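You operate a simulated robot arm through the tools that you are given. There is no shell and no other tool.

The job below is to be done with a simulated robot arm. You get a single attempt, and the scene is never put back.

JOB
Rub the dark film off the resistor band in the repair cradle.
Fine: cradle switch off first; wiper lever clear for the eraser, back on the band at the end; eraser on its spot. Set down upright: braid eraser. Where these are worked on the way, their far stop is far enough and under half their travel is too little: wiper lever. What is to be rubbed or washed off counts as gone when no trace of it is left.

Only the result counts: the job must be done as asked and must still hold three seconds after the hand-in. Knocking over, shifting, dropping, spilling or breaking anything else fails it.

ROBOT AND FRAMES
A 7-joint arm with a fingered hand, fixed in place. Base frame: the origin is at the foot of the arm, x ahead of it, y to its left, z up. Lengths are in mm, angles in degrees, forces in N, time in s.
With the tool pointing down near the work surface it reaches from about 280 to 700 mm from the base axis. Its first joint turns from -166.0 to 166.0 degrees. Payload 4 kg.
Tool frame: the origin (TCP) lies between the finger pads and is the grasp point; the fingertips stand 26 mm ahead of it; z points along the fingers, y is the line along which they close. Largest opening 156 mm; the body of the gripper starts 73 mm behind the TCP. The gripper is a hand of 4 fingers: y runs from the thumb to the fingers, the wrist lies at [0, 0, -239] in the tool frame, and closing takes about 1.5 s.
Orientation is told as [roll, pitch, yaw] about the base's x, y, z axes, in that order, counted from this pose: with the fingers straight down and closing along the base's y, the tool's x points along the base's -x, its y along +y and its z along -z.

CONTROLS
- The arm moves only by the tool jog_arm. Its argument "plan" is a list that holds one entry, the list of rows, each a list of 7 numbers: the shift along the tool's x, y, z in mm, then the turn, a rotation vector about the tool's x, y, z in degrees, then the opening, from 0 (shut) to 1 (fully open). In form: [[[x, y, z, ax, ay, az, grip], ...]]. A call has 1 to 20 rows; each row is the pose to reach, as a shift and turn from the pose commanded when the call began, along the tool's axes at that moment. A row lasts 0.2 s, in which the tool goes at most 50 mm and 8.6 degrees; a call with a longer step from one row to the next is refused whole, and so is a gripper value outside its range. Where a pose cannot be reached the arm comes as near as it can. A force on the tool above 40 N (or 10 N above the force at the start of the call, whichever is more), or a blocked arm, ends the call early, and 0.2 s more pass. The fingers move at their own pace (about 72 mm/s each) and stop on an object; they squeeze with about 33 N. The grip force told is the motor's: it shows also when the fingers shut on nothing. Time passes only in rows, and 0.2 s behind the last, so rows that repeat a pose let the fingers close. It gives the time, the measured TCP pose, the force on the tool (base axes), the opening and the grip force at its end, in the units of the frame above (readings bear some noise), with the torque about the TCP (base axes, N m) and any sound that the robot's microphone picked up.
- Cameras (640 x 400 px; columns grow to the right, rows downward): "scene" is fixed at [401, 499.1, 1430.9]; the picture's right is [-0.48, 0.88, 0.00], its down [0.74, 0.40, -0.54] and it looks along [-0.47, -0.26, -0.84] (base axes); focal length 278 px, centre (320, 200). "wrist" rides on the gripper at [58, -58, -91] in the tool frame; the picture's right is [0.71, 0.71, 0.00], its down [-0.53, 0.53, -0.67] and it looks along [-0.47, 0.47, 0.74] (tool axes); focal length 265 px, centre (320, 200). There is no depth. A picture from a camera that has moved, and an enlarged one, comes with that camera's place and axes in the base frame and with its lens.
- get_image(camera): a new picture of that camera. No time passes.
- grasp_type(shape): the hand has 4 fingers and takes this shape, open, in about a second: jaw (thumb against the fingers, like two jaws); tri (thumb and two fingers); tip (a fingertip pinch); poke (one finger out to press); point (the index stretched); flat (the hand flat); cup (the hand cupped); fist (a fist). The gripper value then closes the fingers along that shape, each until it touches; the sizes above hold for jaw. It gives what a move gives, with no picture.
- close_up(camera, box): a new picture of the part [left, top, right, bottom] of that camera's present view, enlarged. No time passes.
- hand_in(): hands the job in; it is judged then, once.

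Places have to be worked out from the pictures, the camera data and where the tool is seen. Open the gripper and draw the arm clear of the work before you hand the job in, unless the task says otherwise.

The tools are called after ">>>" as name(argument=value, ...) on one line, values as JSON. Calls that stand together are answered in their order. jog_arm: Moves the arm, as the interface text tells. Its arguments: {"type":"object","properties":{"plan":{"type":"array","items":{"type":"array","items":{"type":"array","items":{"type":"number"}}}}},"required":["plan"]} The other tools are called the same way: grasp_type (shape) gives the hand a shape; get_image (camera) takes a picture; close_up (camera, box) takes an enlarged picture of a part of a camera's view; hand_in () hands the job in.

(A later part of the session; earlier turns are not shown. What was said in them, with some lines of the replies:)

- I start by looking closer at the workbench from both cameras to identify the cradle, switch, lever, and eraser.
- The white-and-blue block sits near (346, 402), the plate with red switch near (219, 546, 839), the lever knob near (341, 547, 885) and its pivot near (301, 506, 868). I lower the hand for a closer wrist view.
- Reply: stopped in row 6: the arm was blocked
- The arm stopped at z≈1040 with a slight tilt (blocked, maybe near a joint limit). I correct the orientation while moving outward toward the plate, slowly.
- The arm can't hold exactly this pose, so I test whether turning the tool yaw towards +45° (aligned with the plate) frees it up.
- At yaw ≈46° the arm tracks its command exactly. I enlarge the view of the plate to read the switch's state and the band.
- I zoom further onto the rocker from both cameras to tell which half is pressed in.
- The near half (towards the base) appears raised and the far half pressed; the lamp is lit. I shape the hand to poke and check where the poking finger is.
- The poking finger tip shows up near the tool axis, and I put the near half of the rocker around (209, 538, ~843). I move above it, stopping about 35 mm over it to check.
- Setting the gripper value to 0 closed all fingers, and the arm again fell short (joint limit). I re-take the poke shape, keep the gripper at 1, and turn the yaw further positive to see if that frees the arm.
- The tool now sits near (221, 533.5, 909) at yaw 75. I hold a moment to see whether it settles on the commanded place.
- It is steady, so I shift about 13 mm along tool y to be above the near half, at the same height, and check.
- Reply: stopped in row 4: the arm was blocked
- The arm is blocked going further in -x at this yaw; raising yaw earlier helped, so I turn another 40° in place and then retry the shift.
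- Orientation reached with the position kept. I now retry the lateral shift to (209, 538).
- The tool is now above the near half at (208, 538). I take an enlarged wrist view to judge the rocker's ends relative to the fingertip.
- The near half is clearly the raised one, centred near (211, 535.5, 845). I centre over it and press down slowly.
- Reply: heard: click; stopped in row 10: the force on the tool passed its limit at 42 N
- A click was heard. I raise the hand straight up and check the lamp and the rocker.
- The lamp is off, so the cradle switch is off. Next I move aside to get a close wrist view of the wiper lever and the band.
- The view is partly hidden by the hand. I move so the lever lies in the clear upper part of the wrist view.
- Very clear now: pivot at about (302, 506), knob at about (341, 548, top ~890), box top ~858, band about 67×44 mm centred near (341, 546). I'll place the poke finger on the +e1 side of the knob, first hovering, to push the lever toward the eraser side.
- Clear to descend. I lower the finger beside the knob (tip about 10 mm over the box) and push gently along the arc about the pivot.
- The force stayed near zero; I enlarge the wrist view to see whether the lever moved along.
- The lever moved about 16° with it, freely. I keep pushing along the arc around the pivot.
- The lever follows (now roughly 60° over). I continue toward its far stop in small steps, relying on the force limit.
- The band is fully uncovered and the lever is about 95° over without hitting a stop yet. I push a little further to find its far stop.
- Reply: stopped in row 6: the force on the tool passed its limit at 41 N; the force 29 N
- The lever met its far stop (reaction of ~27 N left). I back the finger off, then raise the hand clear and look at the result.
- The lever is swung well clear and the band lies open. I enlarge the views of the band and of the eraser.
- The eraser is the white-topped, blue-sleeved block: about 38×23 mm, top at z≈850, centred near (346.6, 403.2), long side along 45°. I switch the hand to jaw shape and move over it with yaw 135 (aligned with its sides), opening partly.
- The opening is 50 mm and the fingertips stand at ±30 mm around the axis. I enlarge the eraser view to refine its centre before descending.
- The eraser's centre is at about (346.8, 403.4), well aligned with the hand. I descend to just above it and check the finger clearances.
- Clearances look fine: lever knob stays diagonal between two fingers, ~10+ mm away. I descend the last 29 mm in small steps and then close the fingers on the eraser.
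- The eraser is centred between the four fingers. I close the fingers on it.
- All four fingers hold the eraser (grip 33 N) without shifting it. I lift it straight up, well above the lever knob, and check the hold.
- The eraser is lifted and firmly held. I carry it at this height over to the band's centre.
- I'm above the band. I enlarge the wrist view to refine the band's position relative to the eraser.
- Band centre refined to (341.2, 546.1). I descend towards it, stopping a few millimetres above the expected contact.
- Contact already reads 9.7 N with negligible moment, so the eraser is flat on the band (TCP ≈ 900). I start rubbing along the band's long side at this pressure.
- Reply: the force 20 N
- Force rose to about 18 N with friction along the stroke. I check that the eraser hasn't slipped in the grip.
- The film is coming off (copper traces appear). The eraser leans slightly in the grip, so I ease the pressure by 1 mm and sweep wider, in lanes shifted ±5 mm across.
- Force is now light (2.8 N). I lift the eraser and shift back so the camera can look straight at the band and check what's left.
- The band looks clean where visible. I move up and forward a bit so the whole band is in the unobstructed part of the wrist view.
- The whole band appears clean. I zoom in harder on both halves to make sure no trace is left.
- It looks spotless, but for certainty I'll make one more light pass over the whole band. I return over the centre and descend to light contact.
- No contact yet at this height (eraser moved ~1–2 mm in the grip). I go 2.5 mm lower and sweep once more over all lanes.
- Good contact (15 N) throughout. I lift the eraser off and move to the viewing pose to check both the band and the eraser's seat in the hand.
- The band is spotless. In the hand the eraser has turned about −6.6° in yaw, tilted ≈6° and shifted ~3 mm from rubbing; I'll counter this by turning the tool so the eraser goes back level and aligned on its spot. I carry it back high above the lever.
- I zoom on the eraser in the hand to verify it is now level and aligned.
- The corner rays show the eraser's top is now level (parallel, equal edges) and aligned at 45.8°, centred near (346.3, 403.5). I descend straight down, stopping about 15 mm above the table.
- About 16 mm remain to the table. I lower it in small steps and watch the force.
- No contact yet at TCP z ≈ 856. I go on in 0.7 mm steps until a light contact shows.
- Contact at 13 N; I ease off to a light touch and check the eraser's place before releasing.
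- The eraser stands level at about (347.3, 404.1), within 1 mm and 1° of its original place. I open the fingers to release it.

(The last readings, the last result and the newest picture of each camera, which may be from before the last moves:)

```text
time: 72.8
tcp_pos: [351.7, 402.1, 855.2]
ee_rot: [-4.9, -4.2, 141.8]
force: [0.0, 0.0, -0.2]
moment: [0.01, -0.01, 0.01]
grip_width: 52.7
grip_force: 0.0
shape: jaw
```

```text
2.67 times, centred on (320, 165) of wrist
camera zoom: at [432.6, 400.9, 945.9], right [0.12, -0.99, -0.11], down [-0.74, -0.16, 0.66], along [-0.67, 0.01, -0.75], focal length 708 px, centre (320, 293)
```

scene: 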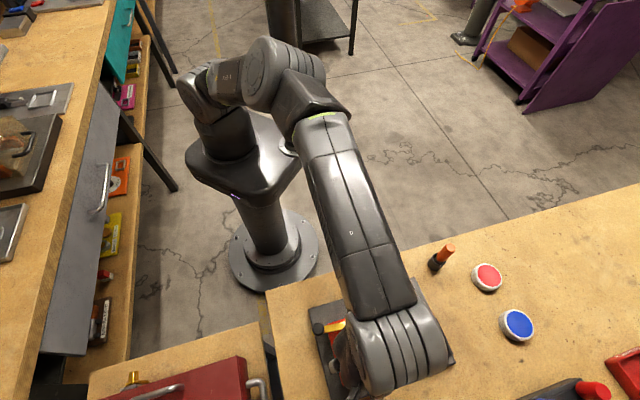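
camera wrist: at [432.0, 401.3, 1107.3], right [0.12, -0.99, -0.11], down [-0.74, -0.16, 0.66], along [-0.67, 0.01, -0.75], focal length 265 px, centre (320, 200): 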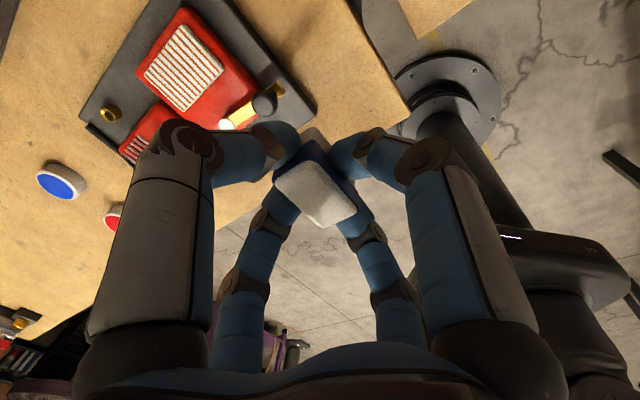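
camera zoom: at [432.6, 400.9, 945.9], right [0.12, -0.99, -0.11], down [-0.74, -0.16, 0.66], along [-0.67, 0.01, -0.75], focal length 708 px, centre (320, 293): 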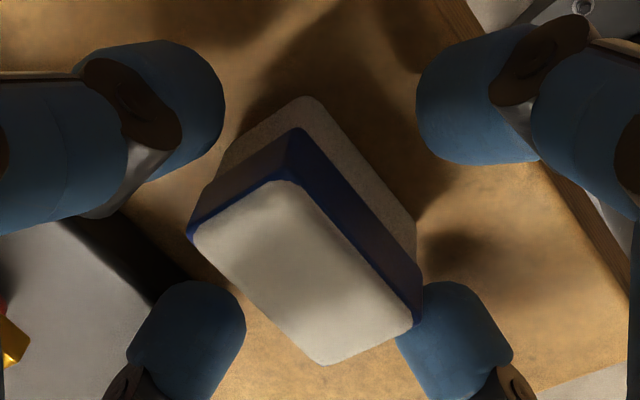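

The eraser stands free on its spot. I raise the hand straight up (vertical in the base frame), then check.

>>> jog_arm(plan=[[[-0.4, -0.4, -5, 0, 0, 0, 0.34], [-0.9, -1, -12, 0, 0, 0, 0.34], [-1.8, -2.1, -25, 0, 0, 0, 0.34], [-3.3, -3.7, -45, 0, 0, 0, 0.34], [-5.1, -5.7, -70, 0, 0, 0, 0.34], [-6.9, -7.8, -95, 0, 0, 0, 0.34], [-8.8, -9.8, -120, 0, 0, 0, 0.34], [-8.8, -9.8, -120, 0, 0, 0, 0.34]]])

>>> get_image(camera="wrist")

>>> close_up(camera="wrist", box=[240, 20, 400, 130])

```text
time: 74.6
tcp_pos: [349.7, 400.5, 975.0]
ee_rot: [-4.9, -4.2, 141.9]
force: [0.5, 0.1, 0.0]
moment: [-0.03, -0.01, 0.01]
grip_width: 52.7
grip_force: 0.2
shape: jaw
```

```text
taken
camera wrist: at [431.8, 400.3, 1066.9], right [0.12, -0.99, -0.11], down [-0.74, -0.16, 0.66], along [-0.67, 0.01, -0.74], focal length 265 px, centre (320, 200)
```

wrist: 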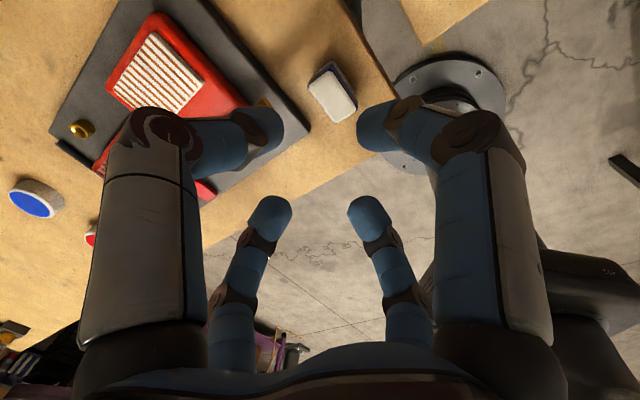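

```text
3.64 times, centred on (320, 75) of wrist
camera zoom: at [431.8, 400.3, 1066.9], right [0.12, -0.99, -0.11], down [-0.74, -0.16, 0.66], along [-0.67, 0.01, -0.74], focal length 965 px, centre (320, 654)
```

zoom: 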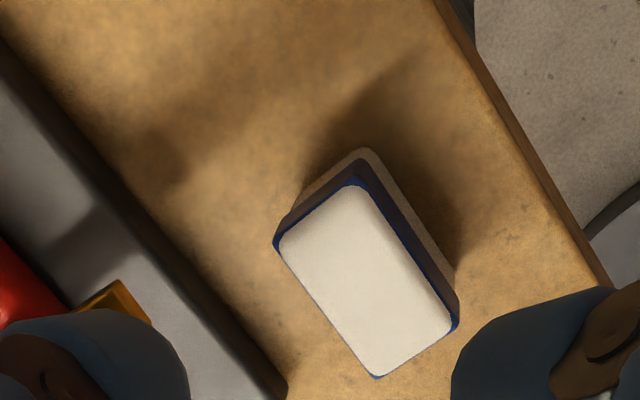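

The eraser stands upright on its spot. Re-triangulating, the lever knob's centre is at about (338.7, 461.5, 895) and its original place was (342.5, 546.1). I'll straighten the tool and hover above the knob with the fingers part-open, to cage it loosely and swing it back.

>>> jog_arm(plan=[[[-7.5, -6.5, 3.7, -0.7, 0.7, 1.1, 0.36], [-15, -13, 7.5, -1.5, 1.5, 2.2, 0.4], [-22.5, -19.5, 11.2, -2.2, 2.2, 3.3, 0.4], [-30, -26, 15, -3, 3, 4.4, 0.4], [-37.5, -32.5, 18.7, -3.7, 3.7, 5.5, 0.4], [-45, -38.9, 22.4, -4.45, 4.45, 6.6, 0.4], [-45, -38.9, 22.4, -4.45, 4.45, 6.6, 0.4]]])

>>> get_image(camera="wrist")

>>> close_up(camera="scene", box=[270, 270, 470, 395])

```text
time: 76.2
tcp_pos: [339.0, 463.2, 960.3]
ee_rot: [-0.1, 0.0, 135.1]
force: [-0.3, -0.9, -0.3]
moment: [-0.02, 0.04, 0.02]
grip_width: 62.0
grip_force: 0.0
shape: jaw
```

```text
taken
camera wrist: at [421.0, 461.8, 1051.2], right [0.0, -1.0, 0.0], down [-0.75, 0.0, 0.67], along [-0.67, 0.0, -0.75], focal length 265 px, centre (320, 200)
```

wrist: 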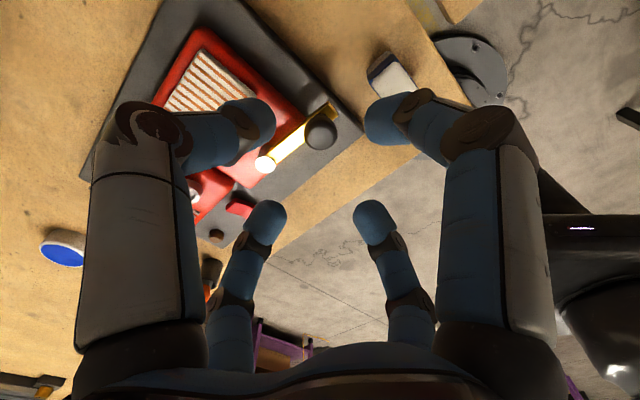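

```text
3.20 times, centred on (370, 332) of scene
camera zoom: at [401.0, 499.1, 1430.9], right [-0.48, 0.88, 0.0], down [0.74, 0.4, -0.54], along [-0.47, -0.26, -0.84], focal length 891 px, centre (160, -224)
```

zoom: 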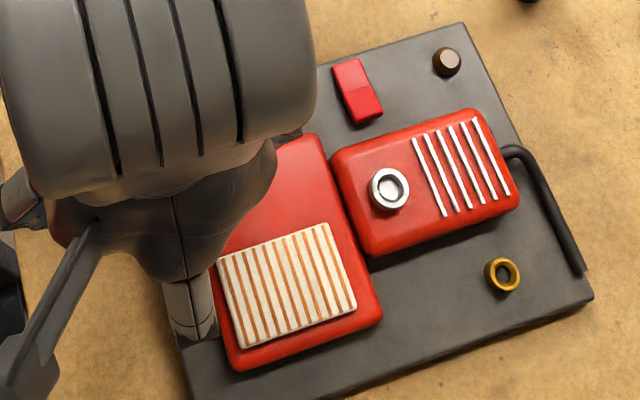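

The knob lies right on the tool axis (z ≈ 894). A quick enlargement shows its shape relative to the bar.

>>> close_up(camera="wrist", box=[240, 80, 380, 190])

```text
3.64 times, centred on (310, 135) of wrist
camera zoom: at [421.0, 461.8, 1051.2], right [0.0, -1.0, 0.0], down [-0.75, 0.0, 0.67], along [-0.67, 0.0, -0.75], focal length 965 px, centre (356, 436)
```

zoom: 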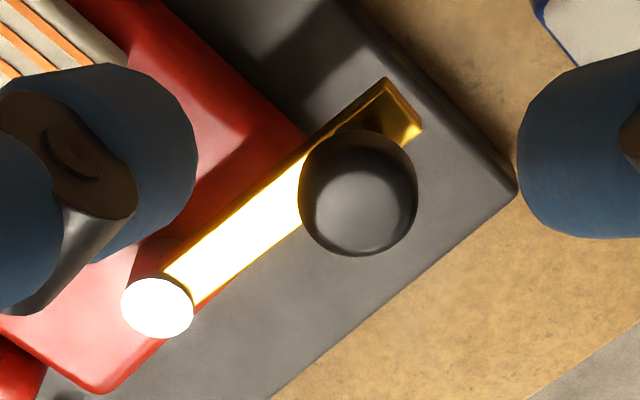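

The knob is a ~20 mm cylinder standing on the bar. I lower the open fingers around it (tips staying above the bar) and then narrow them to a loose cage.

>>> jog_arm(plan=[[[0, 0, 12, 0, 0, 0, 0.4], [0, 0, 24, 0, 0, 0, 0.4], [0, 0, 36, 0, 0, 0, 0.4], [0, 0, 46, 0, 0, 0, 0.4], [0, 0, 52, 0, 0, 0, 0.4], [0, 0, 55, 0, 0, 0, 0.4], [0, 0, 55, 0, 0, 0, 0.4]]])

>>> close_up(camera="wrist", box=[220, 80, 420, 240])

```text
time: 77.8
tcp_pos: [338.4, 462.7, 905.6]
ee_rot: [-0.2, 0.1, 134.9]
force: [-0.9, -0.4, 0.3]
moment: [-0.04, 0.02, 0.0]
grip_width: 61.9
grip_force: 0.0
shape: jaw
```

```text
2.50 times, centred on (320, 160) of wrist
camera zoom: at [421.2, 461.9, 995.8], right [0.0, -1.0, 0.0], down [-0.75, 0.0, 0.67], along [-0.67, 0.0, -0.75], focal length 664 px, centre (320, 300)
```

zoom: 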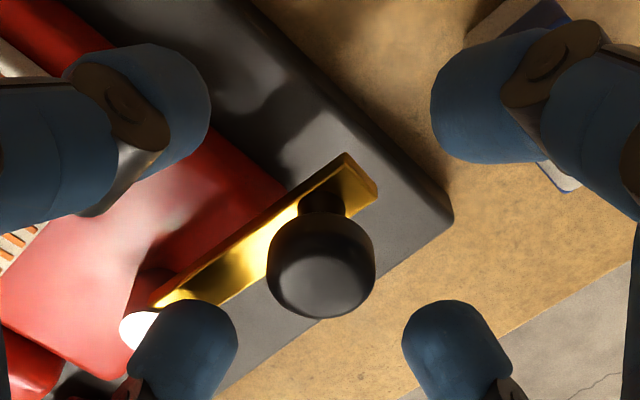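

Good alignment with the ball on its thin stalk. I narrow the fingers to a loose cage (about 27 mm opening).

>>> jog_arm(plan=[[[0, 0, 0, 0, 0, 0, 0.34], [0, 0, 0, 0, 0, 0, 0.28], [0, 0, 0, 0, 0, 0, 0.22], [0, 0, 0, 0, 0, 0, 0.18], [0, 0, 0, 0, 0, 0, 0.175], [0, 0, 0, 0, 0, 0, 0.175]]])

>>> close_up(camera="wrist", box=[220, 80, 420, 240])

```text
time: 79.2
tcp_pos: [338.5, 462.7, 905.5]
ee_rot: [-0.3, 0.0, 135.0]
force: [0.5, 1.0, 0.5]
moment: [0.03, -0.03, 0.0]
grip_width: 27.4
grip_force: 0.1
shape: jaw
```

```text
2.50 times, centred on (320, 160) of wrist
camera zoom: at [421.2, 461.9, 995.9], right [0.0, -1.0, 0.0], down [-0.75, 0.0, 0.67], along [-0.67, 0.0, -0.75], focal length 664 px, centre (320, 300)
```

zoom: 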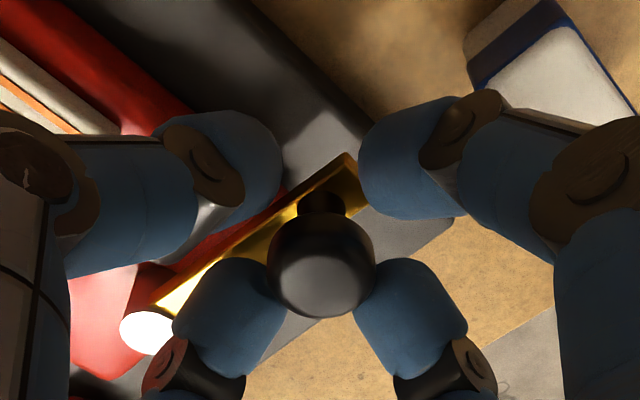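

The ball is caged with a few mm of slack. I swing it along the arc around the pivot, first half way, and check.

>>> jog_arm(plan=[[[0.3, -4.8, 0, 0, 0, 0, 0.175], [0.1, -9.8, 0, 0, 0, 0, 0.175], [-0.6, -14.7, 0, 0, 0, 0, 0.175], [-1.7, -19.7, 0, 0, 0, 0, 0.175], [-3.2, -24.4, 0, 0, 0, 0, 0.175], [-5.1, -29, 0, 0, 0, 0, 0.175], [-7.4, -33.4, 0, 0, 0, 0, 0.175], [-10, -37.6, 0, 0, 0, 0, 0.175], [-13.1, -41.6, 0, 0, 0, 0, 0.175], [-16.5, -45.3, 0, 0, 0, 0, 0.175]]])

>>> close_up(camera="wrist", box=[220, 80, 420, 240])

```text
time: 81.4
tcp_pos: [359.3, 505.4, 904.6]
ee_rot: [-0.1, -0.1, 135.0]
force: [-0.2, -0.8, -0.3]
moment: [0.01, 0.01, 0.0]
grip_width: 27.6
grip_force: 0.0
shape: jaw
```

```text
2.50 times, centred on (320, 160) of wrist
camera zoom: at [441.5, 505.9, 995.7], right [0.0, -1.0, 0.0], down [-0.75, 0.0, 0.67], along [-0.67, 0.0, -0.75], focal length 664 px, centre (320, 300)
```

zoom: 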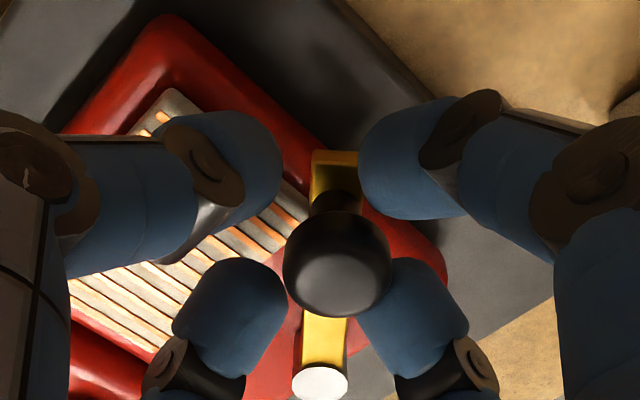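

The lever follows well. I continue along the arc to bring it back to the band's middle line.

>>> jog_arm(plan=[[[-3.7, -3.4, 0, 0, 0, 0, 0.175], [-7.7, -6.5, 0, 0, 0, 0, 0.175], [-11.9, -9.1, 0, 0, 0, 0, 0.175], [-16.3, -11.4, 0, 0, 0, 0, 0.175], [-20.9, -13.3, 0, 0, 0, 0, 0.175], [-25.7, -14.9, 0, 0, 0, 0, 0.175], [-30.6, -15.9, 0, 0, 0, 0, 0.175], [-35.5, -16.6, 0, 0, 0, 0, 0.175], [-40.5, -16.8, 0, 0, 0, 0, 0.175], [-40.5, -16.8, 0, 0, 0, 0, 0.175]]])

>>> close_up(camera="wrist", box=[220, 80, 420, 240])

```text
time: 83.6
tcp_pos: [342.1, 546.4, 905.5]
ee_rot: [-0.2, -0.1, 135.0]
force: [0.5, -0.2, 0.3]
moment: [-0.01, 0.04, -0.01]
grip_width: 27.6
grip_force: 0.2
shape: jaw
```

```text
2.50 times, centred on (320, 160) of wrist
camera zoom: at [424.9, 546.5, 995.9], right [0.0, -1.0, 0.0], down [-0.75, 0.0, 0.67], along [-0.67, 0.0, -0.75], focal length 664 px, centre (320, 300)
```

zoom: 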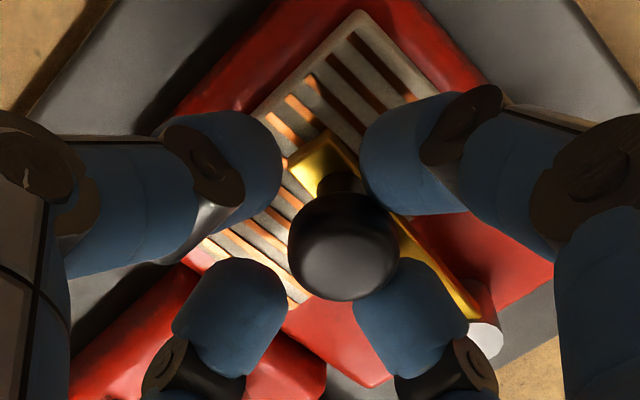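

The knob is at about 39°, lagging by the cage slack; its original angle was ≈45°. I push on about 6° more, slowly.

>>> jog_arm(plan=[[[-2, 0.1, 0, 0, 0, 0, 0.175], [-4, 0.2, 0, 0, 0, 0, 0.175], [-6, 0.3, 0, 0, 0, 0, 0.175], [-6, 0.3, 0, 0, 0, 0, 0.175]]])

>>> close_up(camera="wrist", box=[220, 80, 420, 240])

```text
time: 84.6
tcp_pos: [337.6, 550.8, 906.0]
ee_rot: [-0.2, 0.0, 135.1]
force: [0.8, -0.7, 1.1]
moment: [-0.05, 0.0, 0.0]
grip_width: 27.4
grip_force: 0.1
shape: jaw
```

```text
2.50 times, centred on (320, 160) of wrist
camera zoom: at [420.2, 550.5, 996.0], right [0.0, -1.0, 0.0], down [-0.75, 0.0, 0.67], along [-0.67, 0.0, -0.75], focal length 664 px, centre (320, 300)
```

zoom: 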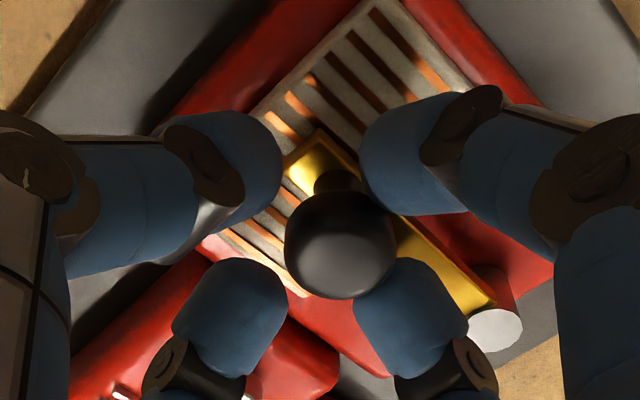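

The knob is back at about (342.6, 546.5), its original place. I open the fingers and raise the hand straight up.

>>> jog_arm(plan=[[[0, 0, 0, 0, 0, 0, 0.24], [0, 0, 0, 0, 0, 0, 0.32], [0, 0, 0, 0, 0, 0, 0.4], [0, 0, 0, 0, 0, 0, 0.4], [0, 0, -10, 0, 0, 0, 0.4], [0, 0, -25, 0, 0, 0, 0.4], [0, 0, -45, 0, 0, 0, 0.4], [0, 0, -70, 0, 0, 0, 0.4], [0, 0, -95, 0, 0, 0, 0.4], [0, 0, -120, 0, 0, 0, 0.4], [0, 0, -120, 0, 0, 0, 0.4]]])

>>> get_image(camera="wrist")

>>> close_up(camera="wrist", box=[220, 0, 420, 150])

```text
time: 87.0
tcp_pos: [338.8, 550.3, 1026.7]
ee_rot: [-0.1, 0.1, 134.9]
force: [0.1, 0.0, 0.6]
moment: [-0.01, 0.03, 0.0]
grip_width: 62.0
grip_force: 0.1
shape: jaw
```

```text
taken
camera wrist: at [420.3, 550.1, 1116.9], right [0.0, -1.0, 0.0], down [-0.75, 0.0, 0.67], along [-0.67, 0.0, -0.75], focal length 265 px, centre (320, 200)
```

wrist: 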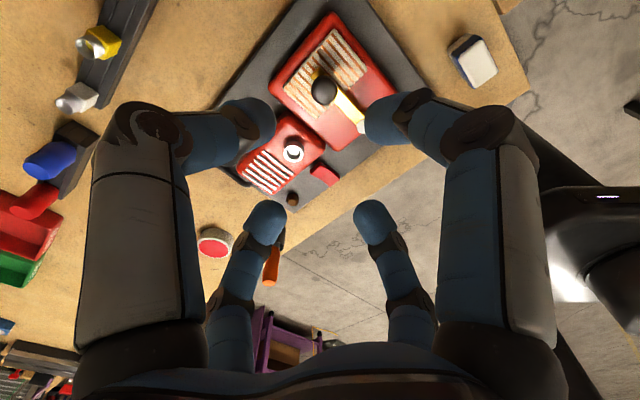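

```text
2.67 times, centred on (320, 75) of wrist
camera zoom: at [420.3, 550.1, 1116.9], right [0.0, -1.0, 0.0], down [-0.75, 0.0, 0.67], along [-0.67, 0.0, -0.75], focal length 708 px, centre (320, 533)
```

zoom: 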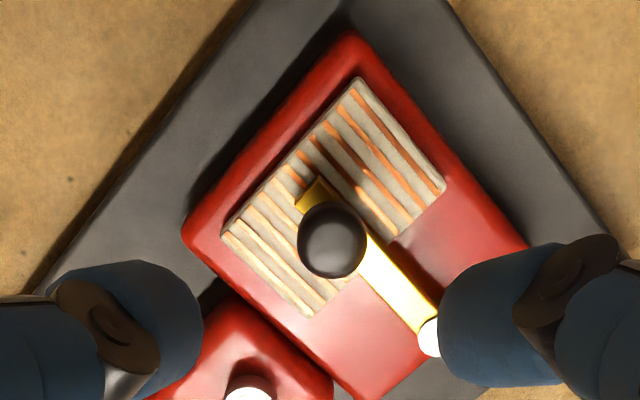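

The lever rests across the middle of the band again. I draw the arm up and back, then inspect the whole bench from the scene camera.

>>> jog_arm(plan=[[[0, 0, -30, 0, 0, 0, 0.5], [0, 0, -60, 0, 0, 0, 0.6], [6, 25, -80, 0, 0, 0, 0.7], [12, 50, -95, 0, 0, 0, 0.8], [18, 75, -103, 0, 0, 0, 0.9], [24, 100, -103, 0, 0, 0, 1], [30, 125, -103, 0, 0, 0, 1], [36, 148, -103, 0, 0, 0, 1], [36, 148, -103, 0, 0, 0, 1]]])

>>> get_image(camera="scene")

>>> close_up(camera="scene", box=[270, 270, 470, 395])

>>> get_image(camera="wrist")

```text
time: 89.2
tcp_pos: [302.6, 398.9, 1097.9]
ee_rot: [2.1, 4.7, 128.7]
force: [-0.4, 0.2, 0.0]
moment: [0.0, -0.02, 0.02]
grip_width: 156.0
grip_force: 0.1
shape: jaw
out of reach, approached as far as the arm can: row 2
stopped in row 9: the arm was blocked; the commanded pose is now the measured one
```

```text
taken
```

scene: 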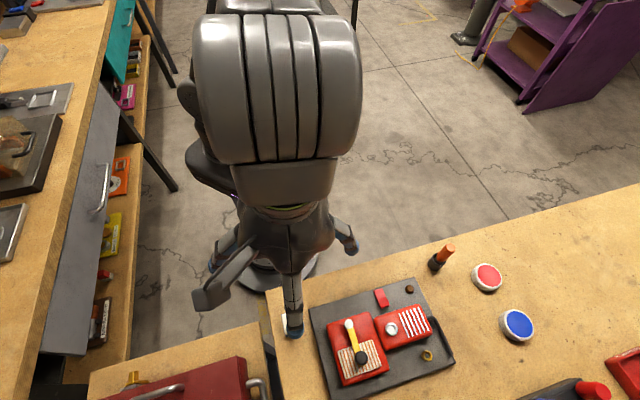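

```text
3.20 times, centred on (370, 332) of scene
camera zoom: at [401.0, 499.1, 1430.9], right [-0.48, 0.88, 0.0], down [0.74, 0.4, -0.54], along [-0.47, -0.26, -0.84], focal length 891 px, centre (160, -224)
```

zoom: 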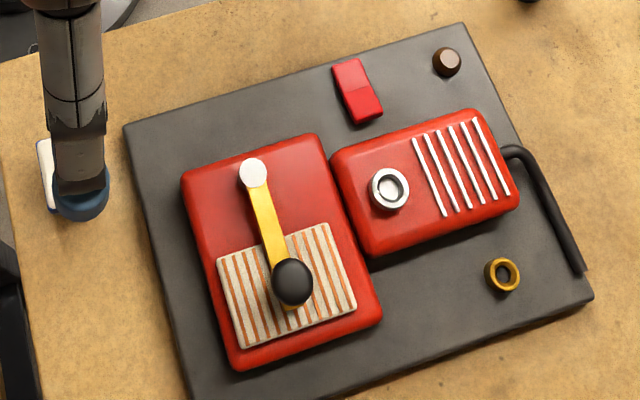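

```text
taken
camera wrist: at [381.9, 397.3, 1191.1], right [-0.11, -0.99, 0.08], down [-0.75, 0.14, 0.64], along [-0.65, 0.01, -0.76], focal length 265 px, centre (320, 200)
```

wrist: 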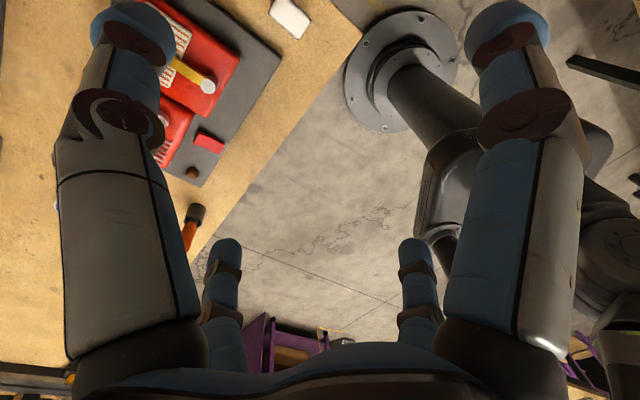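

The lever, band, lamp and rocker all look right from the scene camera. A finger hides the eraser there, so I shift the hand over to the other side to check the eraser's place against the first pictures.

>>> jog_arm(plan=[[[-15, -12, 10, 0.3, -0.6, -0.8, 1], [-31, -25, 21, 0.5, -1.2, -1.6, 1], [-47, -37, 32, 0.8, -1.8, -2.4, 1], [-62, -50, 42, 1, -2.4, -3.2, 1], [-78, -62, 53, 1.3, -3, -4, 1], [-94, -75, 63, 1.6, -3.5, -4.7, 1], [-110, -88, 74, 1.9, -4.1, -5.5, 1], [-125, -100, 85, 2.1, -4.7, -6.3, 1], [-125, -100, 85, 2.1, -4.7, -6.3, 1]]])

>>> get_image(camera="scene")

>>> close_up(camera="scene", box=[260, 230, 480, 400])

>>> close_up(camera="scene", box=[270, 270, 470, 395])

```text
time: 91.2
tcp_pos: [302.3, 551.8, 998.3]
ee_rot: [0.2, -0.2, 135.0]
force: [0.0, 0.4, 0.4]
moment: [0.0, 0.01, -0.01]
grip_width: 155.9
grip_force: 0.0
shape: jaw
```

```text
taken
```

scene: 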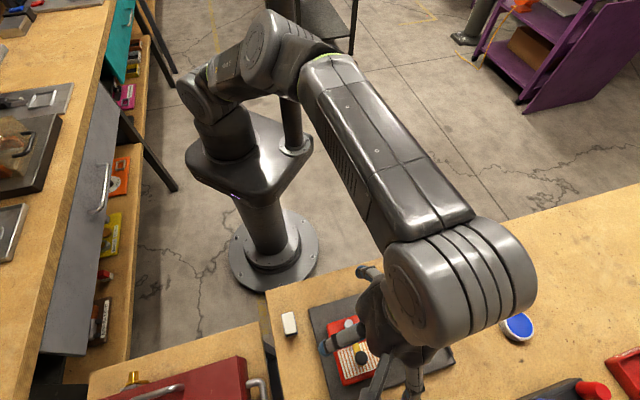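

```text
2.35 times, centred on (370, 315) of scene
camera zoom: at [401.0, 499.1, 1430.9], right [-0.48, 0.88, 0.0], down [0.74, 0.4, -0.54], along [-0.47, -0.26, -0.84], focal length 655 px, centre (202, -71)
```

zoom: 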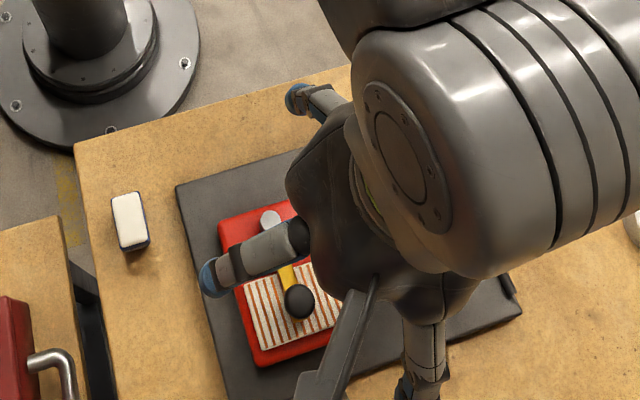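

```text
3.20 times, centred on (370, 332) of scene
camera zoom: at [401.0, 499.1, 1430.9], right [-0.48, 0.88, 0.0], down [0.74, 0.4, -0.54], along [-0.47, -0.26, -0.84], focal length 891 px, centre (160, -224)
```

zoom: 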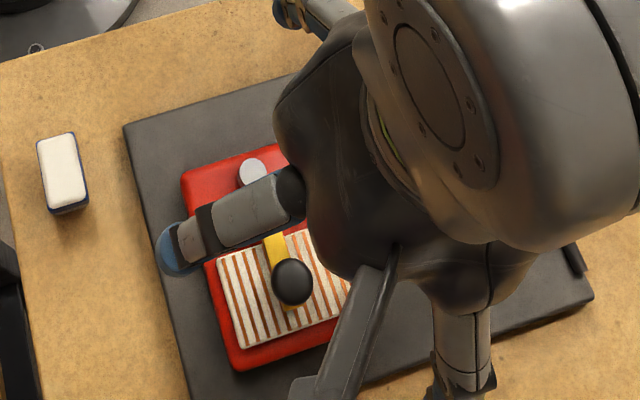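

The eraser stands upright about 3 mm from its first place, and the lever and clean band are as wanted. I draw the open hand further up and back, clear of the work, and take a last look.

>>> jog_arm(plan=[[[0, 0, -20, 0, 0, 0, 1], [0, 0, -40, 0, 0, 0, 1], [0, 0, -60, 0, 0, 0, 1], [10, 10, -80, 0, 0, 0, 1], [20, 20, -90, 0, 0, 0, 1], [30, 30, -90, 0, 0, 0, 1], [42, 42, -90, 0, 0, 0, 1], [42, 42, -90, 0, 0, 0, 1]]])

>>> get_image(camera="scene")

>>> get_image(camera="wrist")

>>> close_up(camera="scene", box=[310, 270, 460, 395])

```text
time: 93.0
tcp_pos: [302.8, 493.0, 1090.2]
ee_rot: [0.3, -0.1, 135.2]
force: [-0.2, -0.2, 0.3]
moment: [0.01, 0.02, -0.01]
grip_width: 156.1
grip_force: 0.0
shape: jaw
```

```text
taken
```

scene: 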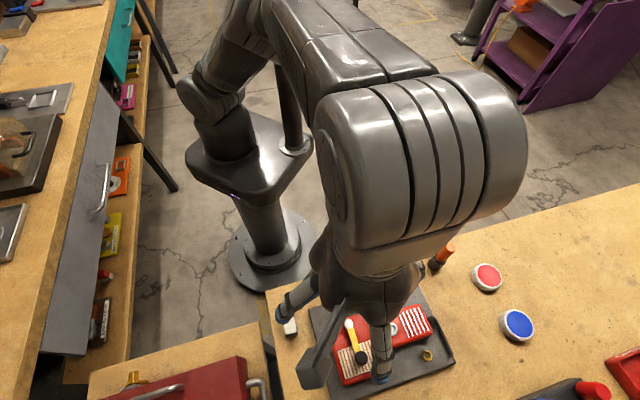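

```text
taken
camera wrist: at [385.1, 492.7, 1180.6], right [0.0, -1.0, 0.0], down [-0.74, 0.0, 0.67], along [-0.67, 0.0, -0.74], focal length 265 px, centre (320, 200)
```

wrist: 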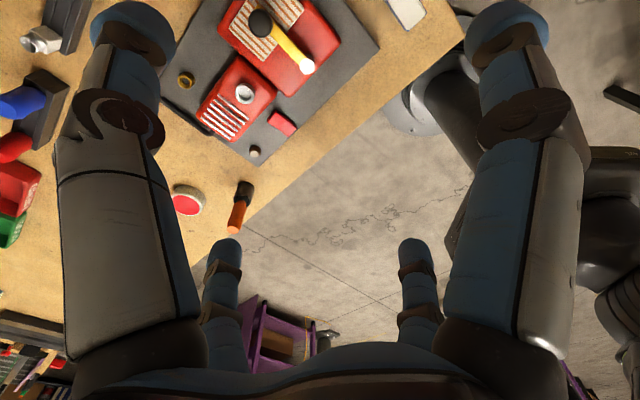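

```text
3.20 times, centred on (385, 332) of scene
camera zoom: at [401.0, 499.1, 1430.9], right [-0.48, 0.88, 0.0], down [0.74, 0.4, -0.54], along [-0.47, -0.26, -0.84], focal length 891 px, centre (112, -224)
```

zoom: 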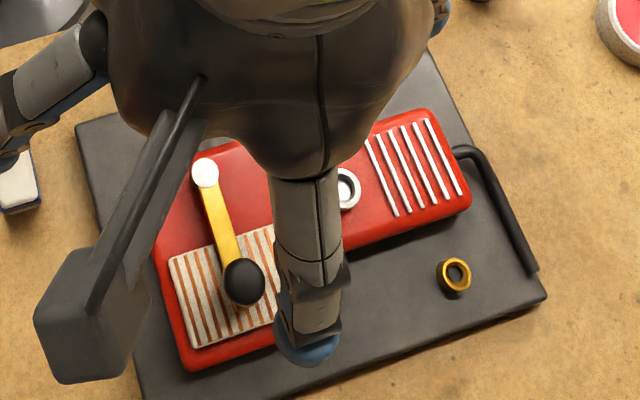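

The lamp is off and the band is clean. The lever lies back across the band, the eraser stands upright about 3 mm from its original spot, and the open hand is well above the work. I hand the job in.

>>> hand_in()

```text
The job is handed in.
```

The dark film is off the resistor band, and I have handed the job in. I don't have the verdict yet.

- **Cradle switch:** I pressed it off first. It clicked and the lamp went out.
- **Wiper lever:** I swung it to its far stop to clear the band. At the end I brought it back across the middle of the band, where it started.
- **Band:** I rubbed it in two rounds. Close-ups after each one showed no dark film left.
- **Eraser:** It is standing upright, about 3 mm from its original spot by the camera views. It had turned slightly in the grip while rubbing, so I straightened it before setting it down. I left it there rather than regrasp it and risk shifting it further.

As far as I could see in the pictures, nothing else was moved or knocked over. The hand is open and about 160 mm above the work.
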